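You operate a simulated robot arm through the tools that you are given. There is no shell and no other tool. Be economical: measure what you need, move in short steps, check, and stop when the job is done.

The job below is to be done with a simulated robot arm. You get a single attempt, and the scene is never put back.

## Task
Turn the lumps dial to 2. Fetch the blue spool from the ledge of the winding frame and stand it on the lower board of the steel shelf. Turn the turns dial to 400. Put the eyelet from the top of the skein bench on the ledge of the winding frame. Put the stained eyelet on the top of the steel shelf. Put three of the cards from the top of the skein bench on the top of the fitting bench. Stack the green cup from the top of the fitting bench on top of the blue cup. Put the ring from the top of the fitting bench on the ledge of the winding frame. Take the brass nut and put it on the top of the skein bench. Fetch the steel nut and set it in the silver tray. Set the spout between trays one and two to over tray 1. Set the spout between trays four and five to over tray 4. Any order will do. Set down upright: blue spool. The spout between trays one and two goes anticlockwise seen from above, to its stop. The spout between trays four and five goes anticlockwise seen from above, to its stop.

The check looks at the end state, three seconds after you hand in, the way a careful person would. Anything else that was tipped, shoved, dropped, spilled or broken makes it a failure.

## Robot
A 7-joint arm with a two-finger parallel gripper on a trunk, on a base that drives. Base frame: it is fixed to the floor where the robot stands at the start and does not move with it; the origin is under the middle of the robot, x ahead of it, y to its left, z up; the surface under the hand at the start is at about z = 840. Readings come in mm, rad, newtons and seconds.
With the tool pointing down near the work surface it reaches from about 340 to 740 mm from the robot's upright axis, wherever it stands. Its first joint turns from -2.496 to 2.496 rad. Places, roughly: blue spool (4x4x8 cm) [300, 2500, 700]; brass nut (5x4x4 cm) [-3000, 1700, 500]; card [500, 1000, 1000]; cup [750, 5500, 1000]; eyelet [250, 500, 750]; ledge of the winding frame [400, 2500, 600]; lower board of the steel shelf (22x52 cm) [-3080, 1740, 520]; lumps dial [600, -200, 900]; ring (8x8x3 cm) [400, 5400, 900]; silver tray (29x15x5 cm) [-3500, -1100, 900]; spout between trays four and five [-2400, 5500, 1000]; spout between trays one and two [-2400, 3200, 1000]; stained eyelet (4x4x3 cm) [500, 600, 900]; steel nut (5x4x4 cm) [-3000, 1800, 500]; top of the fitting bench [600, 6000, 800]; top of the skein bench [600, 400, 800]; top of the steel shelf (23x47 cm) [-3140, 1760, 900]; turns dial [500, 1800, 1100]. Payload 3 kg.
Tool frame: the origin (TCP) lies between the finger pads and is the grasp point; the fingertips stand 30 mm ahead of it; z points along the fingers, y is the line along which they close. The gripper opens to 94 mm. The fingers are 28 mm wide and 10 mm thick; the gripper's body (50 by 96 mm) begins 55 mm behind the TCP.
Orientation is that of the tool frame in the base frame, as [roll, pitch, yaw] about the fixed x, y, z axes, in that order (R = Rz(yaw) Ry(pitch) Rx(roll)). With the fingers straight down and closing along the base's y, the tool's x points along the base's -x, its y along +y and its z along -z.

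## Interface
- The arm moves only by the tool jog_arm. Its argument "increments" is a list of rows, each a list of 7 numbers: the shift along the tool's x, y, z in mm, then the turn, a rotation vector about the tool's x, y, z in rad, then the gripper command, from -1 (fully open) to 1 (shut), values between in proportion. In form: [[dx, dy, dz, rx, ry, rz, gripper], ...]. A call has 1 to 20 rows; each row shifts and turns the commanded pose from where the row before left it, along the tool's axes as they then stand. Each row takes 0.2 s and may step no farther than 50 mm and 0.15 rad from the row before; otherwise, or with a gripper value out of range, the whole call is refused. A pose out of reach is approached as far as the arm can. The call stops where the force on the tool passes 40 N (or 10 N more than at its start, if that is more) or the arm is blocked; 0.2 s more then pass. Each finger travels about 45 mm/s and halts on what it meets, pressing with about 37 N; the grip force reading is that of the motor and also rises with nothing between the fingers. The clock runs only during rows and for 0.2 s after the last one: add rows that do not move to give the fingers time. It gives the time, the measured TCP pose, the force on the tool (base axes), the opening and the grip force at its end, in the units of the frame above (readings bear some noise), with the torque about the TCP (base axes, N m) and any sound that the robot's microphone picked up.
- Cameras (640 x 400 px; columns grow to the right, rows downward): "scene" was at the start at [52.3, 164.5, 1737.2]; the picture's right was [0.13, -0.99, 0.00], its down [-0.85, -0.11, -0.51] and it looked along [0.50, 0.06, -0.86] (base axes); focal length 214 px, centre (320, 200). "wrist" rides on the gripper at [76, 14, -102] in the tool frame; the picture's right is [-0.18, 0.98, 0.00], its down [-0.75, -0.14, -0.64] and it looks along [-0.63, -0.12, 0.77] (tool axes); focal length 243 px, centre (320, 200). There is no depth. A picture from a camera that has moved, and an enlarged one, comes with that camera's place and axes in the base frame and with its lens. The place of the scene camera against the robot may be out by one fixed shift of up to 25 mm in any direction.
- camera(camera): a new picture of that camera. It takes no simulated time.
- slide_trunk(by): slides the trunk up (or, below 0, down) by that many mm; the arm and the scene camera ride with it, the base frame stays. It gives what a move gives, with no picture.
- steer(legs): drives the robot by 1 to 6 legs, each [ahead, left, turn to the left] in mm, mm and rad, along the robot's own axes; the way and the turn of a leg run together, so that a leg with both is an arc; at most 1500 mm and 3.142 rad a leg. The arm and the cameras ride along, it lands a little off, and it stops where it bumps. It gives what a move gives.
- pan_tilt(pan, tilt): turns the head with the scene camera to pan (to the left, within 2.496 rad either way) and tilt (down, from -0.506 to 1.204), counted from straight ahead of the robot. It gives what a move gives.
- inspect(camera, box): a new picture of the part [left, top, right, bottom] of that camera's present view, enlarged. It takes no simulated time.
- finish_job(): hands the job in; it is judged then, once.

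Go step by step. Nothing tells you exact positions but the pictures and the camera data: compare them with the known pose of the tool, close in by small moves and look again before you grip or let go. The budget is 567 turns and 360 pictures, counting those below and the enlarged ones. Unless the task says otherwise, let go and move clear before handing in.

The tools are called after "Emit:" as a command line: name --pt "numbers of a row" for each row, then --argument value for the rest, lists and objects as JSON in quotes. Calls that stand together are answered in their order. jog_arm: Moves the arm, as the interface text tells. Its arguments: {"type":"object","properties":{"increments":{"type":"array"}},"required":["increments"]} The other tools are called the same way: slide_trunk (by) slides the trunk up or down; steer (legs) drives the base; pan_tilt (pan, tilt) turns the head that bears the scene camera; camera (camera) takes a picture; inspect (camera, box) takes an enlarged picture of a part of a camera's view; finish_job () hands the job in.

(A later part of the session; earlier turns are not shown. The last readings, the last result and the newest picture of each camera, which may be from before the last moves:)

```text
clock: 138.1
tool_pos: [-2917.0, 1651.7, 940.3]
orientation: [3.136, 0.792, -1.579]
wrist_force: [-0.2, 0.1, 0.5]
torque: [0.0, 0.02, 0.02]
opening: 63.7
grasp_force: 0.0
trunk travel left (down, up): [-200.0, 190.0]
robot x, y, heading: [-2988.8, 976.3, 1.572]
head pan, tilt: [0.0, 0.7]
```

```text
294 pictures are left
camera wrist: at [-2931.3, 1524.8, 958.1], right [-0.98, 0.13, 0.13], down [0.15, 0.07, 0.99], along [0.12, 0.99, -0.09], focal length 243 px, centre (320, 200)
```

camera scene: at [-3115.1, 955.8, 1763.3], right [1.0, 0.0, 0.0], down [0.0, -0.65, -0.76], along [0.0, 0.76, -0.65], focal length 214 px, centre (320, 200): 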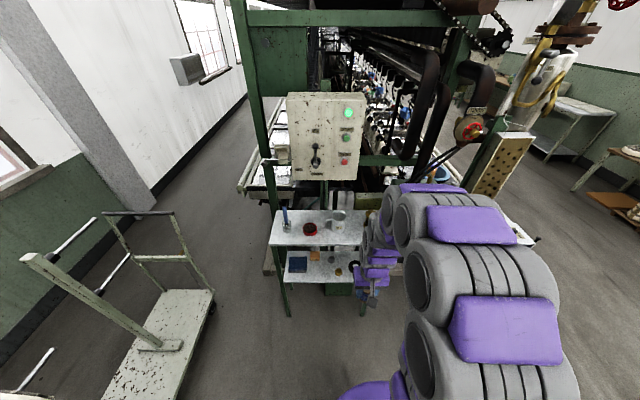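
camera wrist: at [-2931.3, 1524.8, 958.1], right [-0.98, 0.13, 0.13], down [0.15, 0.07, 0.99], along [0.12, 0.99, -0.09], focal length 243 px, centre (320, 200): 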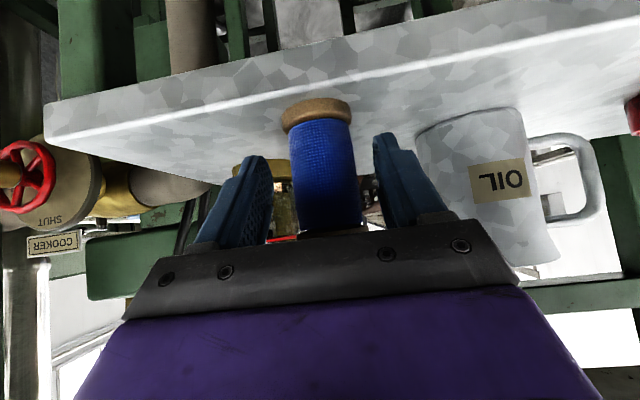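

Emit:
jog_arm --pt "0 0 0 0 0 0 1" --pt "0 0 0 0 0 0 1" --pt "0 0 0 0 0 0 1" --pt "0 0 0 0 0 0 1" --pt "0 0 0 0 0 0 1" --pt "-14 0 -14 0 0 0 1" --pt "-14 0 -14 0 0 0 1" --pt "0 0 0 0 0 0 1"

Emit:
camera --camera "wrist"

```text
clock: 139.9
tool_pos: [-2918.2, 1650.9, 979.8]
orientation: [3.136, 0.79, -1.579]
wrist_force: [0.4, -0.7, -1.7]
torque: [0.03, 0.0, 0.03]
opening: 37.4
grasp_force: 37.4
trunk travel left (down, up): [-200.0, 190.0]
robot x, y, heading: [-2984.1, 975.0, 1.569]
head pan, tilt: [0.0, 0.7]
```

```text
293 pictures are left
camera wrist: at [-2931.2, 1524.3, 997.4], right [-0.98, 0.13, 0.13], down [0.14, 0.07, 0.99], along [0.12, 0.99, -0.09], focal length 243 px, centre (320, 200)
```

wrist: 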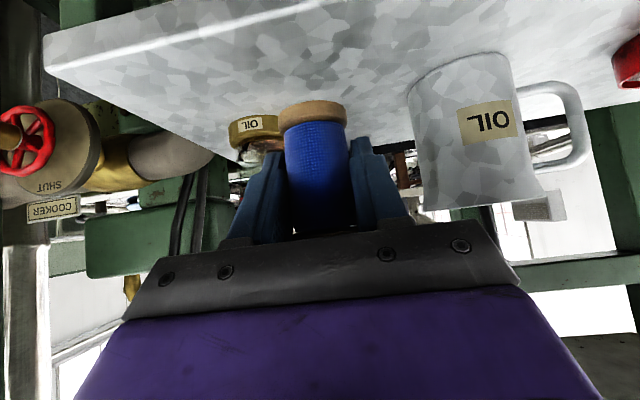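

Spool is held upright with a 45° tilt. I back off, lower the trunk, shift left to x≈-3115 and prepare to go under the shelf top.

Emit:
steer --legs '[[-250, 0, 0], [0, 197, 0]]'

Emit:
slide_trunk --by -200

Emit:
jog_arm --pt "28 0 28 0 0 0 1" --pt "28 0 28 0 0 0 1" --pt "28 0 28 0 0 0 1" --pt "28 0 28 0 0 0 1" --pt "0 0 0 0 0 0 1"

Emit:
camera --camera "scene"

Emit:
camera --camera "wrist"

```text
clock: 142.9
tool_pos: [-3111.2, 1401.7, 979.7]
orientation: [3.135, 0.79, -1.582]
wrist_force: [0.7, 0.1, -0.7]
torque: [-0.01, 0.01, 0.01]
opening: 37.2
grasp_force: 37.0
trunk travel left (down, up): [-200.0, 190.0]
robot x, y, heading: [-3184.3, 729.5, 1.567]
head pan, tilt: [0.0, 0.7]
```

```text
clock: 145.1
tool_pos: [-3113.1, 1401.5, 781.4]
orientation: [3.138, 0.792, -1.581]
wrist_force: [-1.1, 0.9, -0.3]
torque: [0.0, 0.01, 0.01]
opening: 37.5
grasp_force: 37.4
trunk travel left (down, up): [0.0, 390.0]
robot x, y, heading: [-3181.7, 727.2, 1.57]
head pan, tilt: [0.0, 0.7]
```

```text
clock: 146.3
tool_pos: [-3114.6, 1401.9, 621.8]
orientation: [3.138, 0.792, -1.58]
wrist_force: [-0.6, 0.7, -0.4]
torque: [0.02, 0.02, 0.02]
opening: 37.2
grasp_force: 36.7
trunk travel left (down, up): [0.0, 390.0]
robot x, y, heading: [-3183.8, 726.2, 1.567]
head pan, tilt: [0.0, 0.7]
```

```text
292 pictures are left
camera scene: at [-3310.3, 799.3, 1563.3], right [1.0, -0.01, 0.0], down [0.0, -0.65, -0.76], along [0.0, 0.76, -0.65], focal length 214 px, centre (320, 200)
```

scene: 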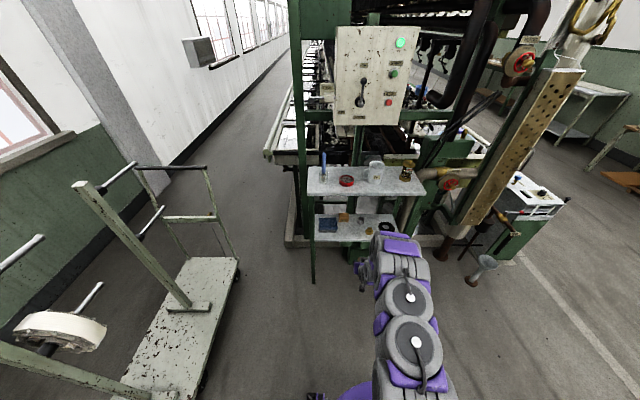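

```text
291 pictures are left
camera wrist: at [-3127.7, 1275.0, 639.7], right [-0.98, 0.14, 0.13], down [0.14, 0.07, 0.99], along [0.12, 0.99, -0.09], focal length 243 px, centre (320, 200)
```

wrist: 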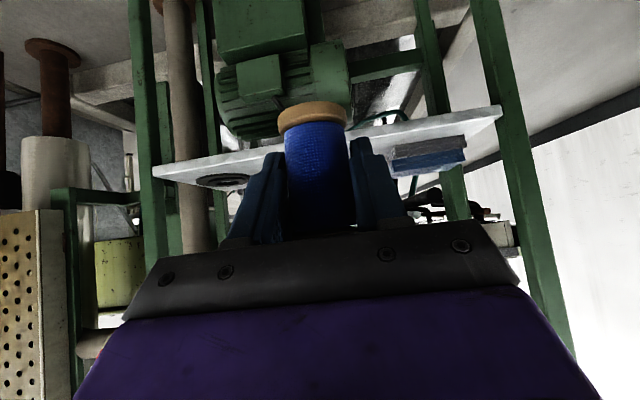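

Emit:
steer --legs '[[190, 0, 0]]'

Emit:
camera --camera "wrist"

Emit:
inspect --camera "scene" --box '[280, 170, 460, 330]'

```text
clock: 147.8
tool_pos: [-3110.7, 1588.0, 622.7]
orientation: [3.137, 0.793, -1.583]
wrist_force: [0.2, 0.0, -0.7]
torque: [-0.03, 0.03, 0.0]
opening: 37.2
grasp_force: 36.5
trunk travel left (down, up): [0.0, 390.0]
robot x, y, heading: [-3180.3, 913.3, 1.564]
head pan, tilt: [0.0, 0.7]
```

```text
290 pictures are left
camera wrist: at [-3126.0, 1461.5, 639.9], right [-0.98, 0.14, 0.13], down [0.14, 0.07, 0.99], along [0.13, 0.99, -0.09], focal length 243 px, centre (320, 200)
```

wrist: 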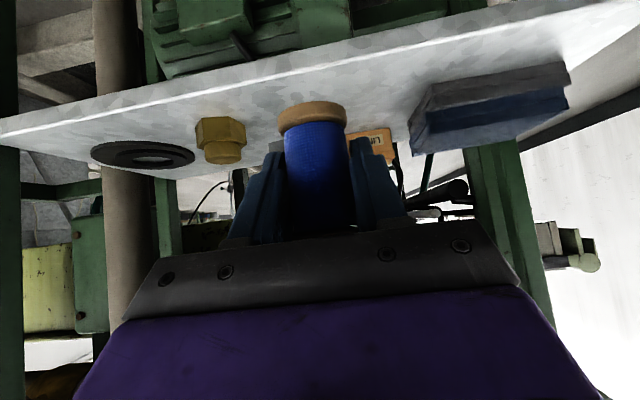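

```text
2.50 times, centred on (370, 250) of scene
camera zoom: at [-3309.5, 986.3, 1563.2], right [1.0, -0.01, 0.0], down [0.0, -0.65, -0.76], along [0.01, 0.76, -0.65], focal length 536 px, centre (195, 75)
```

zoom: 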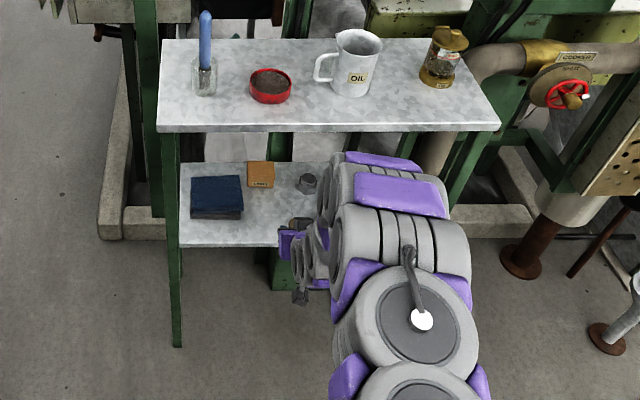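

Emit:
jog_arm --pt "-28 0 28 0 0 0 1" --pt "-28 0 28 0 0 0 1" --pt "14 0 14 0 0 0 1" --pt "11 0 11 0 0 0 1" --pt "0 0 0 0 0 0 1"

Emit:
camera --camera "wrist"

```text
clock: 149.0
tool_pos: [-3111.3, 1666.5, 588.5]
orientation: [3.135, 0.793, -1.581]
wrist_force: [0.0, 0.8, -1.3]
torque: [0.01, -0.03, 0.01]
opening: 37.4
grasp_force: 37.1
trunk travel left (down, up): [0.0, 390.0]
robot x, y, heading: [-3182.1, 915.4, 1.564]
head pan, tilt: [0.0, 0.7]
```

```text
288 pictures are left
camera wrist: at [-3125.3, 1539.5, 606.2], right [-0.98, 0.14, 0.13], down [0.14, 0.07, 0.99], along [0.13, 0.99, -0.09], focal length 243 px, centre (320, 200)
```

wrist: 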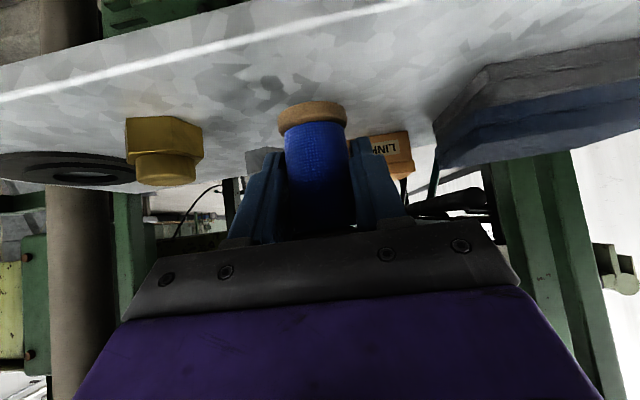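

Emit:
jog_arm --pt "4 0 4 0 0 0 1" --pt "4 0 4 0 0 0 1" --pt "2 0 2 0 0 0 1" --pt "0 0 0 0 0 0 1"

Emit:
jog_arm --pt "2 0 2 0 0 0 1" --pt "2 0 2 0 0 0 1" --pt "0 0 0 0 0 0 1"

```text
clock: 150.0
tool_pos: [-3110.8, 1665.6, 574.9]
orientation: [3.135, 0.796, -1.582]
wrist_force: [-0.1, 0.0, -1.1]
torque: [-0.01, 0.0, 0.05]
opening: 36.9
grasp_force: 37.2
trunk travel left (down, up): [0.0, 390.0]
robot x, y, heading: [-3179.1, 913.4, 1.569]
head pan, tilt: [0.0, 0.7]
```

```text
clock: 150.8
tool_pos: [-3110.6, 1667.6, 569.9]
orientation: [3.136, 0.796, -1.58]
wrist_force: [-0.8, -2.1, 6.2]
torque: [-0.04, -0.11, -0.04]
opening: 37.3
grasp_force: 36.7
trunk travel left (down, up): [0.0, 390.0]
robot x, y, heading: [-3180.2, 915.1, 1.566]
head pan, tilt: [0.0, 0.7]
```

Contact at 6 N. I'll press a touch more, release and pull back along the tool axis.

Emit:
jog_arm --pt "0.7 0 0.7 0 0 0 1" --pt "0 0 0 0 0 0 0.2" --pt "0 0 0 0 0 0 -0.2" --pt "0 0 0 0 0 0 -0.3" --pt "0 0 0 0 0 0 -0.3" --pt "0 0 -20 0 0 0 -0.3" --pt "0 0 -40 0 0 0 -0.3" --pt "0 0 -40 0 0 0 -0.3" --pt "0 0 0 0 0 0 -0.3"

Emit:
camera --camera "wrist"

```text
clock: 152.8
tool_pos: [-3112.1, 1595.3, 638.4]
orientation: [3.139, 0.797, -1.58]
wrist_force: [0.5, 0.9, -0.5]
torque: [0.01, -0.02, -0.02]
opening: 61.3
grasp_force: 0.0
trunk travel left (down, up): [0.0, 390.0]
robot x, y, heading: [-3181.0, 910.6, 1.565]
head pan, tilt: [0.0, 0.7]
```

```text
287 pictures are left
camera wrist: at [-3126.0, 1468.9, 656.1], right [-0.98, 0.14, 0.13], down [0.14, 0.07, 0.99], along [0.13, 0.99, -0.09], focal length 243 px, centre (320, 200)
```

wrist: 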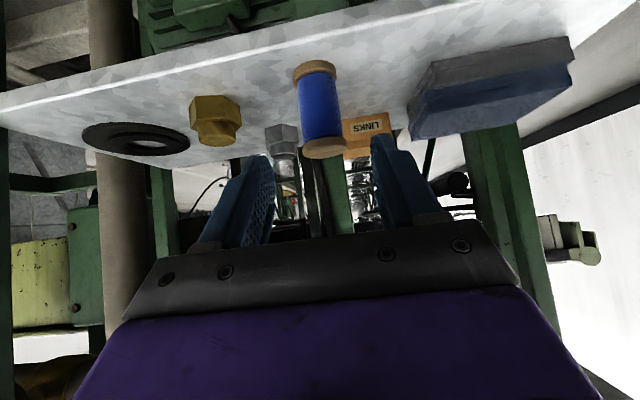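

Emit:
inspect --camera "wrist" --box '[160, 60, 320, 160]'

```text
4.00 times, centred on (240, 110) of wrist
camera zoom: at [-3126.0, 1468.9, 656.1], right [-0.98, 0.14, 0.13], down [0.14, 0.07, 0.99], along [0.13, 0.99, -0.09], focal length 970 px, centre (640, 560)
```

zoom: 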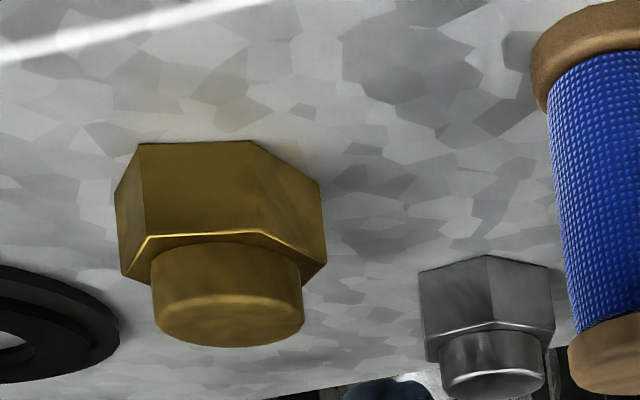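

Spool is standing on the lower board. The brass nut's flats call for the gripper turned ~0.2 rad; hex centre about (-3002, 1690). I align for it.

Emit:
jog_arm --pt "0 -41 0 0 0 0 -0.6" --pt "0 -41 0 0 0 0 -0.6" --pt "0 -41 0 0 0 0 -0.6" --pt "0 0 11 -0.07 0 -0.071 -0.6" --pt "0 0 11 -0.07 0 -0.071 -0.6" --pt "0 0 0 0 0 0 -0.6"

Emit:
camera --camera "wrist"

```text
clock: 154.2
tool_pos: [-2988.9, 1610.2, 621.2]
orientation: [-3.141, 0.794, -1.378]
wrist_force: [0.8, 0.3, 0.1]
torque: [-0.02, 0.02, 0.0]
opening: 75.3
grasp_force: 0.1
trunk travel left (down, up): [0.0, 390.0]
robot x, y, heading: [-3181.2, 910.7, 1.565]
head pan, tilt: [0.0, 0.7]
```

```text
285 pictures are left
camera wrist: at [-2977.7, 1483.3, 638.8], right [-0.99, -0.06, 0.13], down [0.13, 0.1, 0.99], along [-0.07, 0.99, -0.09], focal length 243 px, centre (320, 200)
```

wrist: 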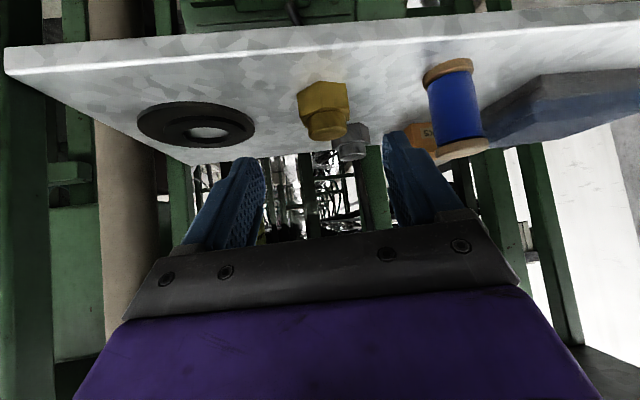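

Emit:
inspect --camera "wrist" --box '[260, 60, 400, 160]'

```text
4.00 times, centred on (330, 110) of wrist
camera zoom: at [-2977.7, 1483.3, 638.8], right [-0.99, -0.06, 0.13], down [0.13, 0.1, 0.99], along [-0.07, 0.99, -0.09], focal length 970 px, centre (280, 560)
```

zoom: 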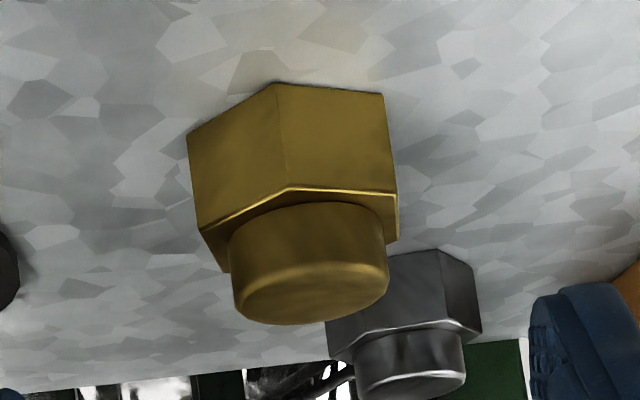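

Alignment with the flats is good. I advance to the nut.

Emit:
jog_arm --pt "-5 3 40 0 0 0 -0.6" --pt "0 0 30 0 0 0 -0.6" --pt "0 0 20 0 0 0 -0.6" --pt "0 0 0 0 0 0 -0.6"

Emit:
camera --camera "wrist"

```text
clock: 155.2
tool_pos: [-3004.6, 1677.3, 563.3]
orientation: [3.14, 0.795, -1.38]
wrist_force: [-0.1, 0.6, 0.0]
torque: [0.0, 0.04, 0.01]
opening: 75.2
grasp_force: 0.1
trunk travel left (down, up): [0.0, 390.0]
robot x, y, heading: [-3179.9, 917.0, 1.566]
head pan, tilt: [0.0, 0.7]
```

```text
283 pictures are left
camera wrist: at [-2993.0, 1550.5, 580.3], right [-0.99, -0.06, 0.13], down [0.13, 0.1, 0.99], along [-0.07, 0.99, -0.09], focal length 243 px, centre (320, 200)
```

wrist: 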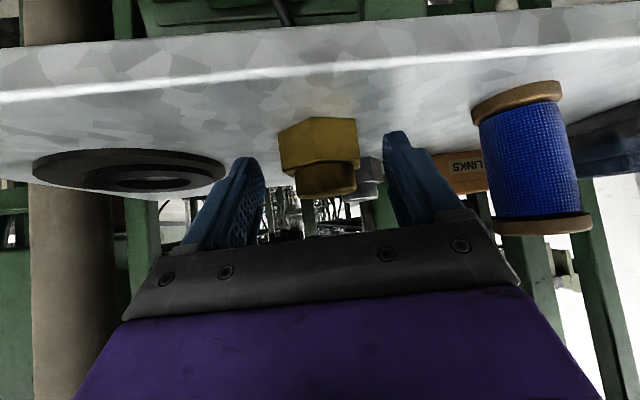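

Emit:
jog_arm --pt "-8 0 9 0 0 0 -0.6" --pt "0 0 2 0 0 0 1" --pt "0 0 0 0 0 0 1" --pt "0 0 0 0 0 0 1" --pt "0 0 0 0 0 0 1" --pt "0 0 0 0 0 0 1"

Emit:
camera --camera "wrist"

```text
clock: 156.6
tool_pos: [-3006.2, 1690.5, 560.9]
orientation: [3.14, 0.796, -1.381]
wrist_force: [0.8, 1.0, 4.0]
torque: [0.06, -0.12, -0.06]
opening: 43.1
grasp_force: 36.9
trunk travel left (down, up): [0.0, 390.0]
robot x, y, heading: [-3184.1, 910.2, 1.563]
head pan, tilt: [0.0, 0.7]
```

```text
282 pictures are left
camera wrist: at [-2996.1, 1563.1, 578.5], right [-0.99, -0.06, 0.13], down [0.13, 0.1, 0.99], along [-0.07, 0.99, -0.09], focal length 243 px, centre (320, 200)
```

wrist: 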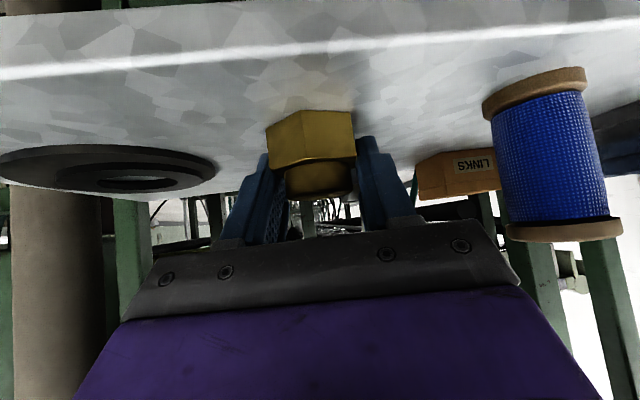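

Emit:
jog_arm --pt "-10 0 -10 0 0 0 1" --pt "-21 0 -21 0 0 0 1" --pt "0 0 -40 0 0 0 1" --pt "0 0 -40 0 0 0 1"

Emit:
camera --camera "wrist"

```text
clock: 157.6
tool_pos: [-2995.7, 1632.4, 661.2]
orientation: [3.14, 0.796, -1.379]
wrist_force: [0.3, -0.8, -1.7]
torque: [0.03, 0.0, 0.0]
opening: 43.3
grasp_force: 36.6
trunk travel left (down, up): [0.0, 390.0]
robot x, y, heading: [-3184.2, 913.4, 1.563]
head pan, tilt: [0.0, 0.7]
```

```text
281 pictures are left
camera wrist: at [-2984.1, 1505.6, 678.1], right [-0.99, -0.06, 0.13], down [0.13, 0.09, 0.99], along [-0.07, 0.99, -0.09], focal length 243 px, centre (320, 200)
```

wrist: 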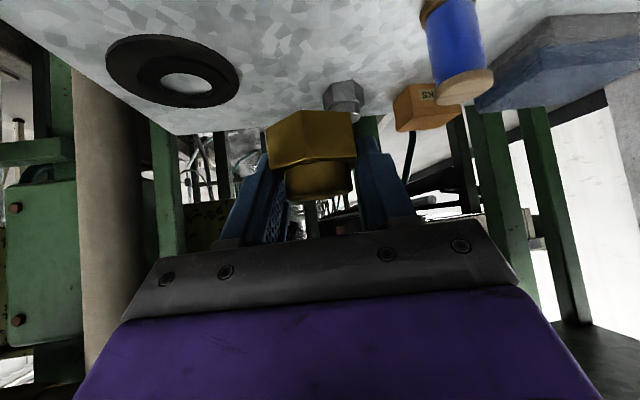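

Brass nut held. I back out, raise the trunk, and drive to the skein bench.

Emit:
steer --legs '[[-200, 0, 0]]'

Emit:
slide_trunk --by 320

Emit:
steer --legs '[[0, 0, -1.563], [1350, 0, 0], [1200, 0, 0]]'

Emit:
pan_tilt --pan 0 --tilt 0.6

Emit:
camera --camera "scene"

Emit:
camera --camera "wrist"

```text
clock: 159.2
tool_pos: [-2996.2, 1431.9, 660.4]
orientation: [3.139, 0.797, -1.378]
wrist_force: [0.3, 0.1, -1.6]
torque: [0.0, 0.03, 0.0]
opening: 43.5
grasp_force: 37.1
trunk travel left (down, up): [0.0, 390.0]
robot x, y, heading: [-3182.9, 712.6, 1.569]
head pan, tilt: [0.0, 0.7]
```

```text
clock: 162.4
tool_pos: [-2996.3, 1431.6, 981.7]
orientation: [3.14, 0.798, -1.379]
wrist_force: [0.2, 0.7, -1.8]
torque: [0.01, -0.01, 0.02]
opening: 43.3
grasp_force: 37.1
trunk travel left (down, up): [-320.0, 70.0]
robot x, y, heading: [-3180.5, 711.1, 1.57]
head pan, tilt: [0.0, 0.7]
```

```text
clock: 178.8
tool_pos: [112.9, 531.0, 981.4]
orientation: [3.14, 0.796, -2.939]
wrist_force: [-0.6, 0.1, -1.4]
torque: [-0.01, 0.02, 0.01]
opening: 43.3
grasp_force: 36.4
trunk travel left (down, up): [-320.0, 70.0]
robot x, y, heading: [-611.0, 708.6, 0.002]
head pan, tilt: [0.0, 0.7]
```

```text
clock: 179.4
tool_pos: [109.5, 529.2, 983.3]
orientation: [-3.141, 0.799, -2.938]
wrist_force: [0.2, -0.6, -1.8]
torque: [-0.03, 0.01, -0.01]
opening: 43.1
grasp_force: 37.3
trunk travel left (down, up): [-320.0, 70.0]
robot x, y, heading: [-601.2, 706.9, 0.003]
head pan, tilt: [0.0, 0.6]
```

```text
280 pictures are left
camera scene: at [-534.0, 856.8, 1892.0], right [0.01, -1.0, 0.0], down [-0.57, 0.0, -0.82], along [0.82, 0.01, -0.57], focal length 214 px, centre (320, 200)
```

scene: 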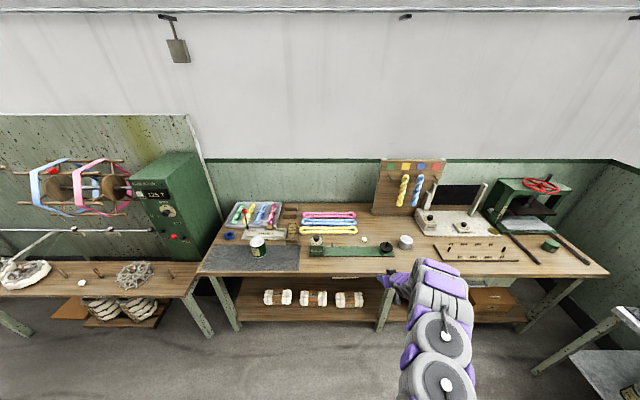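

```text
279 pictures are left
camera wrist: at [-15.5, 517.8, 1000.4], right [-0.07, 0.99, 0.13], down [0.09, -0.13, 0.99], along [0.99, 0.08, -0.08], focal length 243 px, centre (320, 200)
```

wrist: 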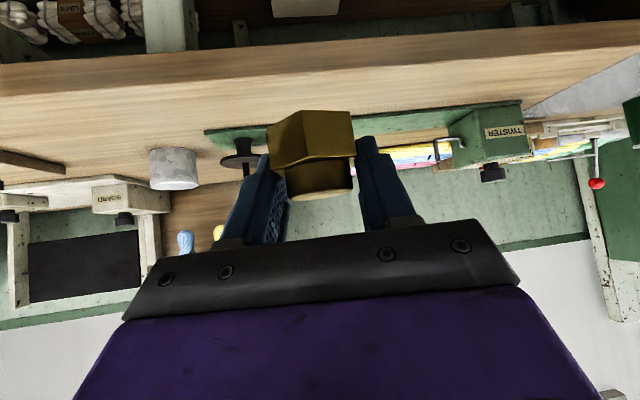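

Emit:
steer --legs '[[165, 0, 0]]'

Emit:
jog_arm --pt "28 0 28 0 0 0 1" --pt "28 0 28 0 0 0 1" --pt "0 0 0 0 0 0 1"

Emit:
camera --camera "wrist"

```text
clock: 180.9
tool_pos: [277.3, 529.2, 982.8]
orientation: [-3.141, 0.799, -2.938]
wrist_force: [0.2, -0.3, -1.2]
torque: [0.06, -0.01, 0.03]
opening: 40.8
grasp_force: 37.1
trunk travel left (down, up): [-320.0, 70.0]
robot x, y, heading: [-443.3, 708.9, 0.004]
head pan, tilt: [0.0, 0.6]
```

```text
clock: 181.7
tool_pos: [275.5, 530.1, 905.3]
orientation: [-3.14, 0.8, -2.939]
wrist_force: [0.0, -0.2, -1.5]
torque: [0.03, 0.0, 0.01]
opening: 41.3
grasp_force: 37.1
trunk travel left (down, up): [-320.0, 70.0]
robot x, y, heading: [-444.2, 706.5, 0.006]
head pan, tilt: [0.0, 0.6]
```

```text
278 pictures are left
camera wrist: at [150.9, 518.3, 921.7], right [-0.07, 0.99, 0.13], down [0.09, -0.13, 0.99], along [0.99, 0.08, -0.08], focal length 243 px, centre (320, 200)
```

wrist: 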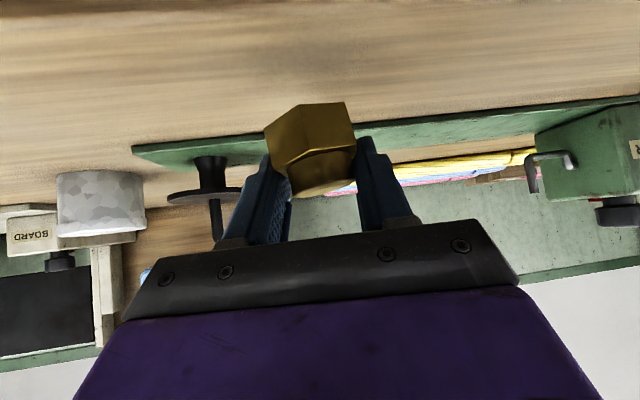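

The nut has tilted slightly in the fingers; I set it down gently now.

Emit:
jog_arm --pt "6 0 6 0 0 0 1" --pt "5 0 5 0 0 0 1" --pt "2 0 2 0 0 0 1" --pt "0 0 0 0 0 0 1"

Emit:
jog_arm --pt "2 0 2 0 0 0 1" --pt "2 0 2 0 0 0 1" --pt "0 0 0 0 0 0 1"

Emit:
camera --camera "wrist"

```text
clock: 182.7
tool_pos: [277.9, 530.6, 887.1]
orientation: [3.141, 0.801, -2.938]
wrist_force: [0.5, -0.2, -2.5]
torque: [-0.02, 0.03, 0.01]
opening: 40.9
grasp_force: 36.7
trunk travel left (down, up): [-320.0, 70.0]
robot x, y, heading: [-440.1, 704.7, 0.009]
head pan, tilt: [0.0, 0.6]
```

```text
clock: 183.5
tool_pos: [276.9, 529.9, 880.8]
orientation: [-3.141, 0.802, -2.938]
wrist_force: [0.1, -0.3, -2.1]
torque: [-0.01, -0.03, -0.02]
opening: 40.9
grasp_force: 37.0
trunk travel left (down, up): [-320.0, 70.0]
robot x, y, heading: [-444.8, 709.1, 0.005]
head pan, tilt: [0.0, 0.6]
```

```text
277 pictures are left
camera wrist: at [151.1, 518.2, 898.0], right [-0.07, 0.99, 0.13], down [0.09, -0.13, 0.99], along [0.99, 0.08, -0.08], focal length 243 px, centre (320, 200)
```

wrist: 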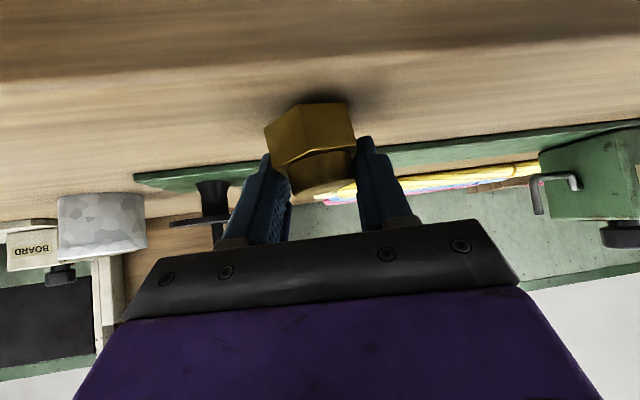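

Emit:
jog_arm --pt "2 0 2 0 0 0 1" --pt "2 0 2 0 0 0 1" --pt "0 0 0 0 0 0 1"

```text
clock: 184.3
tool_pos: [278.1, 529.9, 877.6]
orientation: [-3.14, 0.805, -2.936]
wrist_force: [0.9, -0.7, 6.9]
torque: [0.08, 0.14, 0.02]
opening: 40.7
grasp_force: 36.8
trunk travel left (down, up): [-320.0, 70.0]
robot x, y, heading: [-441.5, 706.5, 0.003]
head pan, tilt: [0.0, 0.6]
```

Emit:
jog_arm --pt "1 0 1 0 0 0 1" --pt "0 0 0 0 0 0 0" --pt "0 0 0 0 0 0 -0.4" --pt "0 0 0 0 0 0 -0.5" --pt "0 0 0 0 0 0 -0.5" --pt "0 0 -20 0 0 0 -0.5" --pt "0 0 -40 0 0 0 -0.5" --pt "0 0 -40 0 0 0 -0.5" --pt "0 0 0 0 0 0 -0.5"

Emit:
camera --camera "wrist"

```text
clock: 186.3
tool_pos: [207.9, 516.1, 941.9]
orientation: [3.141, 0.801, -2.938]
wrist_force: [-0.1, 0.0, -0.6]
torque: [-0.01, 0.0, 0.0]
opening: 70.2
grasp_force: 0.1
trunk travel left (down, up): [-320.0, 70.0]
robot x, y, heading: [-443.0, 705.3, 0.007]
head pan, tilt: [0.0, 0.6]
```

```text
276 pictures are left
camera wrist: at [81.1, 503.7, 959.8], right [-0.07, 0.99, 0.13], down [0.09, -0.12, 0.99], along [0.99, 0.08, -0.08], focal length 243 px, centre (320, 200)
```

wrist: 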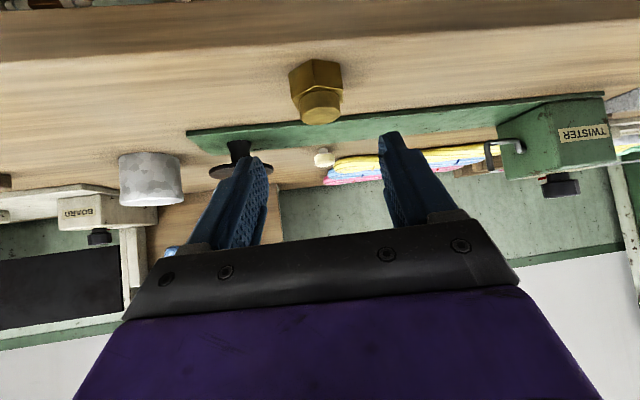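

Brass nut stands on the bench. Next, straighten the gripper to vertical and go over the stained eyelet near (490, 554).

Emit:
jog_arm --pt "-28 0 -28 0 0 0 -1" --pt "-28 0 -28 0 0 0 -1" --pt "-28 0 -28 0 0 0 -1" --pt "0 0 0 0 0.1333 0 -1" --pt "0 0 0 0 0.1333 0 -1" --pt "0 0 0 0 0.1333 0 -1" --pt "0 0 0 0 0.1333 0 -1" --pt "0 0 0 0 0.1333 0 -1" --pt "0 0 0 0 0.1333 0 -1"

Emit:
steer --legs '[[282, 38, 0]]'

Emit:
camera --camera "wrist"

```text
clock: 188.3
tool_pos: [200.9, 526.3, 1062.2]
orientation: [-3.14, 0.068, -2.938]
wrist_force: [-1.2, 0.2, -0.2]
torque: [0.03, 0.0, -0.02]
opening: 93.8
grasp_force: 0.0
out of reach, approached as far as the arm can: row 9
trunk travel left (down, up): [-320.0, 70.0]
robot x, y, heading: [-441.4, 707.1, 0.006]
head pan, tilt: [0.0, 0.6]
```

```text
clock: 190.3
tool_pos: [483.4, 563.4, 1060.7]
orientation: [3.14, 0.067, -2.94]
wrist_force: [0.6, -0.2, 0.1]
torque: [-0.02, -0.01, -0.01]
opening: 94.0
grasp_force: 0.0
trunk travel left (down, up): [-320.0, 70.0]
robot x, y, heading: [-161.4, 744.0, 0.004]
head pan, tilt: [0.0, 0.6]
```

```text
275 pictures are left
camera wrist: at [401.3, 560.8, 1157.6], right [-0.02, 1.0, 0.01], down [0.72, 0.0, 0.69], along [0.69, 0.02, -0.72], focal length 243 px, centre (320, 200)
```

wrist: 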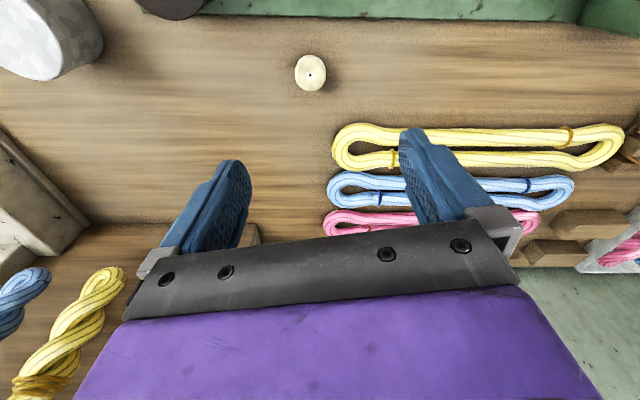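

Emit:
jog_arm --pt "0 0 0 0 0.067 0 -1" --pt "-1 -8.7 40 0 0 0 -1" --pt "0 0 40 0 0 0 -1" --pt "0 0 40 0 0 0 -1" --pt "0 0 30 0 0 0 -1" --pt "0 0 0 0 0 0 -1"

Emit:
camera --camera "wrist"

```text
clock: 191.7
tool_pos: [456.1, 629.3, 1011.8]
orientation: [-3.14, 0.004, -2.939]
wrist_force: [0.1, -0.5, -0.7]
torque: [0.02, 0.01, 0.02]
opening: 94.0
grasp_force: 0.0
out of reach, approached as far as the arm can: row 1, 2, 3, 4, 5
trunk travel left (down, up): [-320.0, 70.0]
robot x, y, heading: [-159.0, 749.3, -0.0]
head pan, tilt: [0.0, 0.6]
```

```text
274 pictures are left
camera wrist: at [379.4, 627.8, 1114.1], right [-0.02, 1.0, 0.0], down [0.76, 0.01, 0.64], along [0.64, 0.01, -0.76], focal length 243 px, centre (320, 200)
```

wrist: 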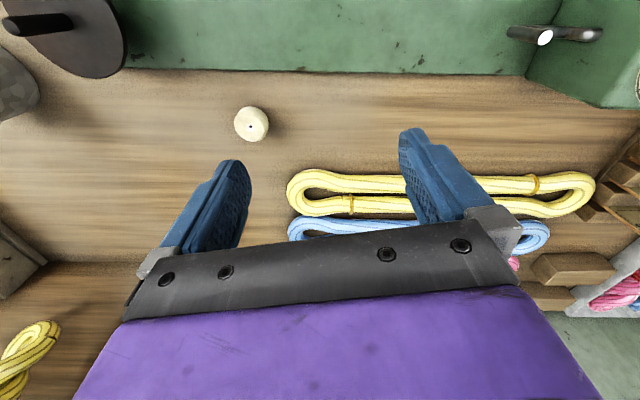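

Trunk is too high for this reach; I lower it by 100 mm.

Emit:
slide_trunk --by -90

Emit:
jog_arm --pt "0 0 -20 0 0 0 -1" --pt "-10 -42 0 0 0 0 -1" --pt "-4 -34 0 0 0 0 -1" --pt "0 0 0 0 0 0 -1"

Emit:
camera --camera "wrist"

```text
clock: 192.9
tool_pos: [455.7, 629.1, 921.9]
orientation: [-3.14, 0.003, -2.939]
wrist_force: [0.6, 0.5, -0.4]
torque: [-0.03, -0.03, 0.0]
opening: 94.1
grasp_force: 0.1
trunk travel left (down, up): [-230.0, 160.0]
robot x, y, heading: [-160.9, 744.7, 0.007]
head pan, tilt: [0.0, 0.6]
```

```text
clock: 193.9
tool_pos: [462.3, 607.2, 943.3]
orientation: [3.14, 0.003, -2.94]
wrist_force: [0.6, -0.3, 0.3]
torque: [-0.01, 0.0, -0.01]
opening: 93.9
grasp_force: 0.0
out of reach, approached as far as the arm can: row 2, 3
trunk travel left (down, up): [-230.0, 160.0]
robot x, y, heading: [-159.0, 747.2, 0.007]
head pan, tilt: [0.0, 0.6]
```

```text
273 pictures are left
camera wrist: at [385.7, 604.9, 1045.7], right [-0.02, 1.0, 0.0], down [0.76, 0.01, 0.65], along [0.65, 0.01, -0.76], focal length 243 px, centre (320, 200)
```

wrist: 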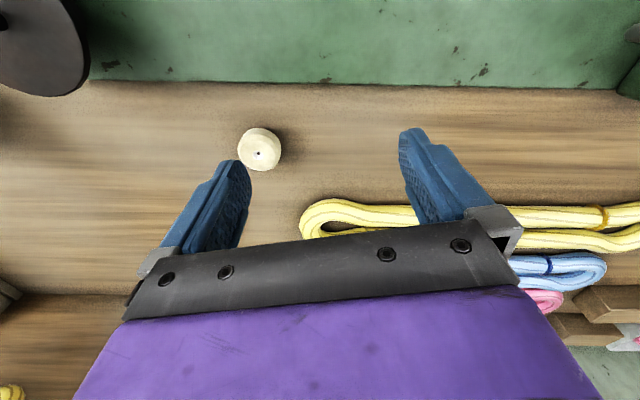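

Emit:
steer --legs '[[26, -53, 0]]'

Emit:
camera --camera "wrist"

```text
clock: 194.9
tool_pos: [488.0, 587.2, 947.2]
orientation: [-3.115, -0.002, -2.932]
wrist_force: [0.8, 2.4, 0.1]
torque: [-0.13, 0.11, 0.03]
opening: 93.9
grasp_force: 0.1
trunk travel left (down, up): [-230.0, 160.0]
robot x, y, heading: [-133.5, 704.8, 0.001]
head pan, tilt: [0.0, 0.6]
```

```text
272 pictures are left
camera wrist: at [411.8, 587.0, 1048.9], right [-0.02, 1.0, -0.03], down [0.76, 0.03, 0.64], along [0.64, 0.0, -0.76], focal length 243 px, centre (320, 200)
```

wrist: 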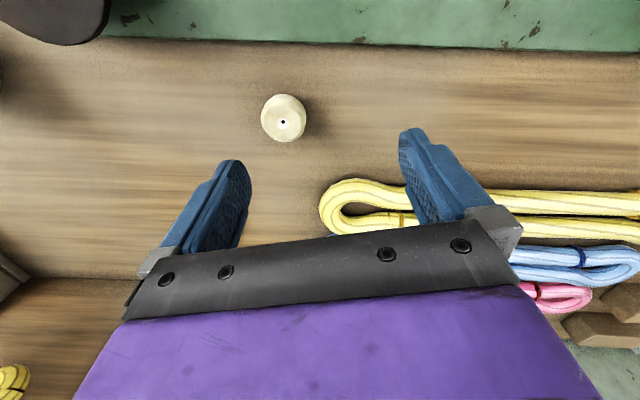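

Emit:
jog_arm --pt "0 0 0 0 0 0 -1" --pt "0 0 0 0 0 0 -1"

Emit:
pan_tilt --pan 0 --tilt 0.9

Emit:
camera --camera "scene"

```text
clock: 195.5
tool_pos: [486.2, 559.0, 943.9]
orientation: [3.142, 0.003, -2.934]
wrist_force: [-1.0, -1.5, -1.3]
torque: [0.04, -0.07, 0.0]
opening: 94.0
grasp_force: 0.0
trunk travel left (down, up): [-230.0, 160.0]
robot x, y, heading: [-134.8, 696.4, -0.001]
head pan, tilt: [0.0, 0.6]
```

```text
clock: 196.3
tool_pos: [486.6, 557.8, 943.6]
orientation: [-3.141, 0.002, -2.934]
wrist_force: [-0.2, -2.2, 0.1]
torque: [0.08, -0.05, 0.0]
opening: 93.8
grasp_force: 0.1
trunk travel left (down, up): [-230.0, 160.0]
robot x, y, heading: [-129.9, 699.8, 0.005]
head pan, tilt: [0.0, 0.901]
```

```text
271 pictures are left
camera scene: at [-71.7, 817.3, 1779.3], right [0.0, -1.0, -0.02], down [-0.79, 0.01, -0.62], along [0.62, 0.02, -0.78], focal length 214 px, centre (320, 200)
```

scene: 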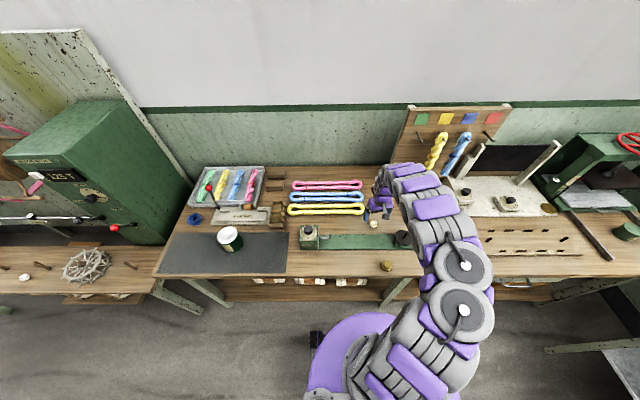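

Emit:
jog_arm --pt "0 -3 30 0 0 0 -1" --pt "0 0 25 0 0 0 -1" --pt "0 0 11 0 0 0 -1" --pt "0 0 0 0 0 0 -1"

Emit:
camera --camera "wrist"

```text
clock: 197.3
tool_pos: [481.7, 588.2, 925.6]
orientation: [-3.123, 0.003, -2.932]
wrist_force: [-0.2, 0.2, 0.3]
torque: [-0.04, -0.02, -0.02]
opening: 94.1
grasp_force: 0.1
out of reach, approached as far as the arm can: row 1, 2, 3
trunk travel left (down, up): [-230.0, 160.0]
robot x, y, heading: [-133.2, 704.8, 0.003]
head pan, tilt: [0.0, 0.901]
```

```text
270 pictures are left
camera wrist: at [404.7, 588.6, 1027.5], right [-0.02, 1.0, -0.02], down [0.76, 0.03, 0.65], along [0.65, 0.0, -0.76], focal length 243 px, centre (320, 200)
```

wrist: 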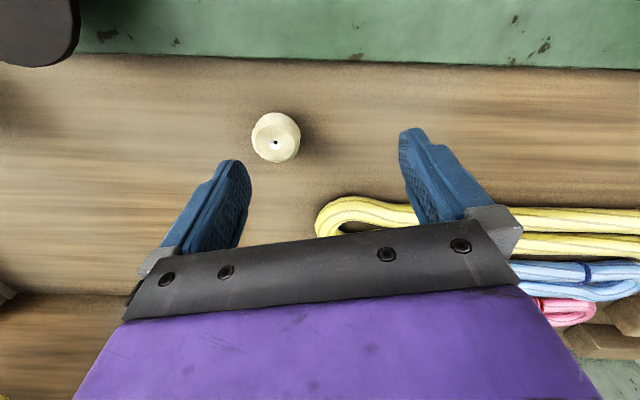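

The arm is in an awkward configuration. I raise the hand, undo the yaw offset and shift the base so that the eyelet lies straight ahead.

Emit:
jog_arm --pt "0 0 -40 0 0 0 -1" --pt "0 0 -40 0 0 0.1 -1" --pt "0 0 -40 0 0 0.1 -1" --pt "45 0 0 0 0 0 -1" --pt "45 0 0 0 0 0 -1" --pt "0 45 0 0 0 0 -1" --pt "0 45 0 0 0 0 -1" --pt "0 0 0 0 0 0 -1"

Emit:
camera --camera "scene"

```text
clock: 199.1
tool_pos: [390.5, 683.7, 1044.8]
orientation: [-3.122, 0.004, -3.131]
wrist_force: [-0.3, 0.3, -0.8]
torque: [0.0, 0.0, -0.04]
opening: 93.9
grasp_force: 0.1
trunk travel left (down, up): [-230.0, 160.0]
robot x, y, heading: [-133.4, 701.9, 0.004]
head pan, tilt: [0.0, 0.901]
```

```text
269 pictures are left
camera scene: at [-72.8, 865.7, 1776.3], right [0.0, -1.0, 0.01], down [-0.79, -0.01, -0.62], along [0.62, 0.0, -0.79], focal length 214 px, centre (320, 200)
```

scene: 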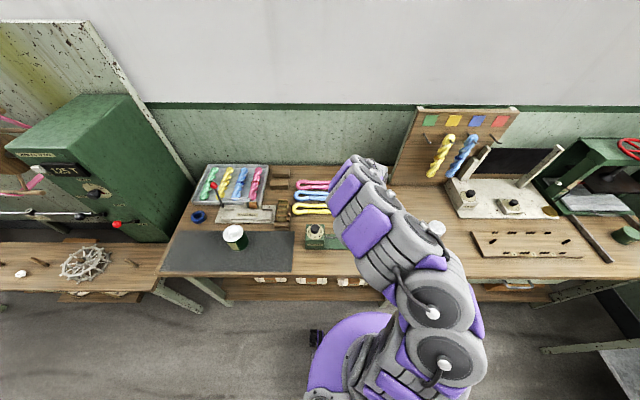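

Emit:
jog_arm --pt "0 0 0 0 0 0 -1" --pt "0 0 0 0 0 0 -1" --pt "0 0 0 0 0 0 -1" --pt "0 0 0 0 0 0 -1"

Emit:
steer --legs '[[0, -140, 0]]'

Emit:
camera --camera "scene"

```text
clock: 200.1
tool_pos: [391.0, 678.8, 1044.0]
orientation: [-3.124, 0.005, -3.13]
wrist_force: [0.2, 0.3, -0.4]
torque: [0.02, 0.0, 0.01]
opening: 94.2
grasp_force: 0.0
trunk travel left (down, up): [-230.0, 160.0]
robot x, y, heading: [-132.8, 705.3, 0.005]
head pan, tilt: [0.0, 0.901]
```

```text
clock: 201.4
tool_pos: [391.0, 558.6, 1045.0]
orientation: [-3.108, 0.005, -3.129]
wrist_force: [0.2, 1.0, -0.1]
torque: [-0.09, 0.04, 0.01]
opening: 94.0
grasp_force: 0.1
trunk travel left (down, up): [-230.0, 160.0]
robot x, y, heading: [-132.5, 567.1, 0.005]
head pan, tilt: [0.0, 0.901]
```

```text
268 pictures are left
camera scene: at [-72.3, 762.1, 1772.9], right [0.0, -1.0, 0.03], down [-0.79, -0.02, -0.62], along [0.62, -0.02, -0.79], focal length 214 px, centre (320, 200)
```

scene: 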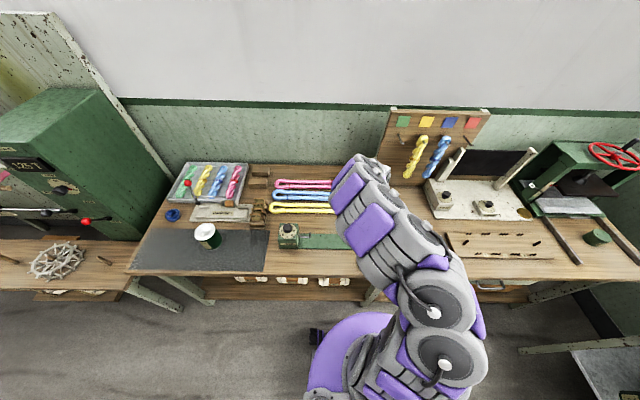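

The robot's upper body seems to lean a little; I back away from the bench to check whether something touches.

Emit:
steer --legs '[[-250, 0, 0]]'

Emit:
pan_tilt --pan 0.0 --tilt 1.1

Emit:
camera --camera "scene"

```text
clock: 203.2
tool_pos: [137.4, 518.5, 1045.7]
orientation: [3.14, 0.008, -3.134]
wrist_force: [-0.5, -1.2, 0.4]
torque: [0.07, -0.05, 0.02]
opening: 94.0
grasp_force: 0.1
trunk travel left (down, up): [-230.0, 160.0]
robot x, y, heading: [-379.2, 563.4, -0.001]
head pan, tilt: [0.0, 0.901]
```

```text
clock: 204.0
tool_pos: [138.0, 524.3, 1046.0]
orientation: [-3.14, 0.009, -3.133]
wrist_force: [0.6, -0.2, 0.3]
torque: [0.01, 0.01, 0.0]
opening: 94.0
grasp_force: 0.1
trunk travel left (down, up): [-230.0, 160.0]
robot x, y, heading: [-381.7, 562.9, 0.004]
head pan, tilt: [0.0, 1.1]
```

```text
267 pictures are left
camera scene: at [-335.1, 732.6, 1761.7], right [0.0, -1.0, 0.01], down [-0.89, -0.01, -0.45], along [0.45, -0.01, -0.89], focal length 214 px, centre (320, 200)
```

scene: 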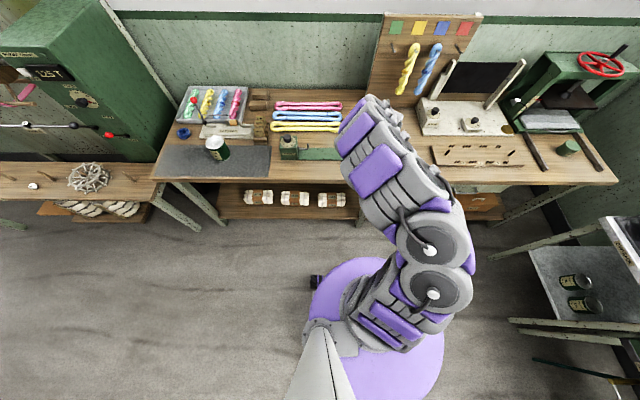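

Emit:
jog_arm --pt "0 0 0 0 0 0 -1" --pt "0 0 0 0 0 0 -1" --pt "0 0 0 0 0 0 -1" --pt "0 0 0 0 0 0 -1" --pt "0 0 0 0 0 0 -1"

Emit:
inspect --camera "scene" --box '[140, 70, 380, 220]'

```text
clock: 205.2
tool_pos: [137.5, 507.6, 1045.0]
orientation: [3.133, 0.008, -3.134]
wrist_force: [-0.3, -0.3, 0.4]
torque: [0.06, -0.03, 0.01]
opening: 94.0
grasp_force: 0.0
trunk travel left (down, up): [-230.0, 160.0]
robot x, y, heading: [-386.1, 560.8, 0.002]
head pan, tilt: [0.0, 1.1]
```

```text
2.67 times, centred on (260, 145) of scene
camera zoom: at [-335.4, 696.1, 1764.5], right [0.0, -1.0, -0.01], down [-0.89, 0.0, -0.45], along [0.45, 0.01, -0.89], focal length 572 px, centre (480, 347)
```

zoom: 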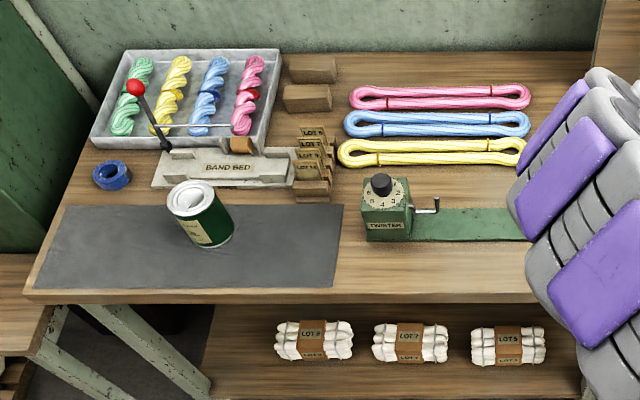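

Emit:
jog_arm --pt "0 0 0 0 0 0 -1" --pt "0 0 0 0 0 0 -1" --pt "0 0 0 0 0 0 -1" --pt "0 0 0 0 0 0 -1" --pt "0 0 0 0 0 0 -1" --pt "0 0 0 0 0 0 -1" --pt "0 0 0 0 0 0 -1" --pt "0 0 0 0 0 0 -1" --pt "0 0 0 0 0 0 -1" --pt "0 0 0 0 0 0 -1"

Emit:
jog_arm --pt "0 0 0 0 0 0 -1" --pt "0 0 0 0 0 0 -1" --pt "0 0 0 0 0 0 -1"

Emit:
jog_arm --pt "0 0 0 0 0 0 -1" --pt "0 0 0 0 0 0 -1" --pt "0 0 0 0 0 0 -1" --pt "0 0 0 0 0 0 -1"

```text
clock: 207.4
tool_pos: [137.9, 518.9, 1044.9]
orientation: [3.141, 0.009, -3.134]
wrist_force: [0.6, 0.1, 0.6]
torque: [0.01, 0.02, -0.03]
opening: 94.2
grasp_force: 0.0
trunk travel left (down, up): [-230.0, 160.0]
robot x, y, heading: [-384.1, 560.5, 0.003]
head pan, tilt: [0.0, 1.1]
```

```text
clock: 208.2
tool_pos: [136.6, 519.3, 1045.8]
orientation: [-3.142, 0.007, -3.134]
wrist_force: [-0.2, 0.7, 0.2]
torque: [0.0, 0.02, 0.0]
opening: 94.3
grasp_force: 0.0
trunk travel left (down, up): [-230.0, 160.0]
robot x, y, heading: [-382.3, 565.1, -0.0]
head pan, tilt: [0.0, 1.1]
```

```text
clock: 209.2
tool_pos: [136.9, 517.9, 1045.5]
orientation: [3.142, 0.007, -3.135]
wrist_force: [-0.7, -0.3, 0.1]
torque: [0.01, 0.04, -0.01]
opening: 94.1
grasp_force: 0.1
trunk travel left (down, up): [-230.0, 160.0]
robot x, y, heading: [-384.6, 561.7, 0.004]
head pan, tilt: [0.0, 1.1]
```

Settled. I go ahead moderately (a bench leg stands near (236, 423)) and reach with the arm.

Emit:
steer --legs '[[185, 20, 0]]'

Emit:
jog_arm --pt "-40 0 0 0 0 0 -1" --pt "-40 0 0 0 0 0 -1" --pt "-40 0 0 0 0 0 -1" --pt "-40 0 0 0 0 0 -1" --pt "0 0 40 0 0 0 -1" --pt "0 0 40 0 0 0 -1" --pt "0 0 0 0 0 0 -1" --pt "0 0 0 0 0 0 -1"

Emit:
camera --camera "wrist"

```text
clock: 210.7
tool_pos: [322.2, 537.4, 1044.6]
orientation: [3.14, 0.006, -3.134]
wrist_force: [0.4, 0.3, 0.1]
torque: [0.03, -0.01, -0.01]
opening: 94.0
grasp_force: 0.0
trunk travel left (down, up): [-230.0, 160.0]
robot x, y, heading: [-197.7, 581.9, 0.003]
head pan, tilt: [0.0, 1.1]
```

```text
clock: 212.5
tool_pos: [434.3, 518.0, 975.3]
orientation: [3.135, 0.013, -3.131]
wrist_force: [-1.3, 0.3, -0.2]
torque: [-0.01, 0.01, 0.02]
opening: 93.9
grasp_force: 0.2
out of reach, approached as far as the arm can: row 3, 4, 5, 6
trunk travel left (down, up): [-230.0, 160.0]
robot x, y, heading: [-200.2, 585.5, 0.002]
head pan, tilt: [0.0, 1.1]
```

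```text
265 pictures are left
camera wrist: at [358.3, 529.5, 1077.1], right [0.17, 0.98, 0.01], down [0.75, -0.14, 0.65], along [0.64, -0.11, -0.76], focal length 243 px, centre (320, 200)
```

wrist: 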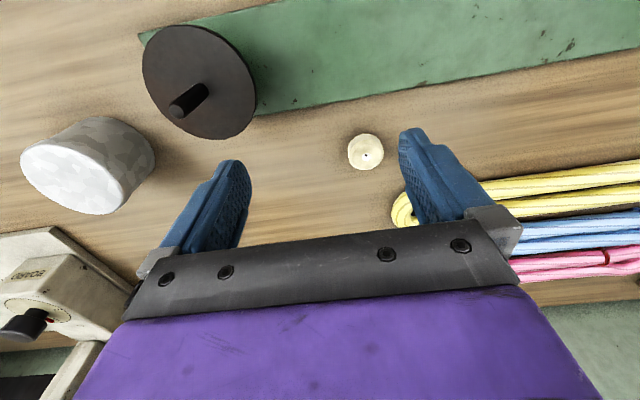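

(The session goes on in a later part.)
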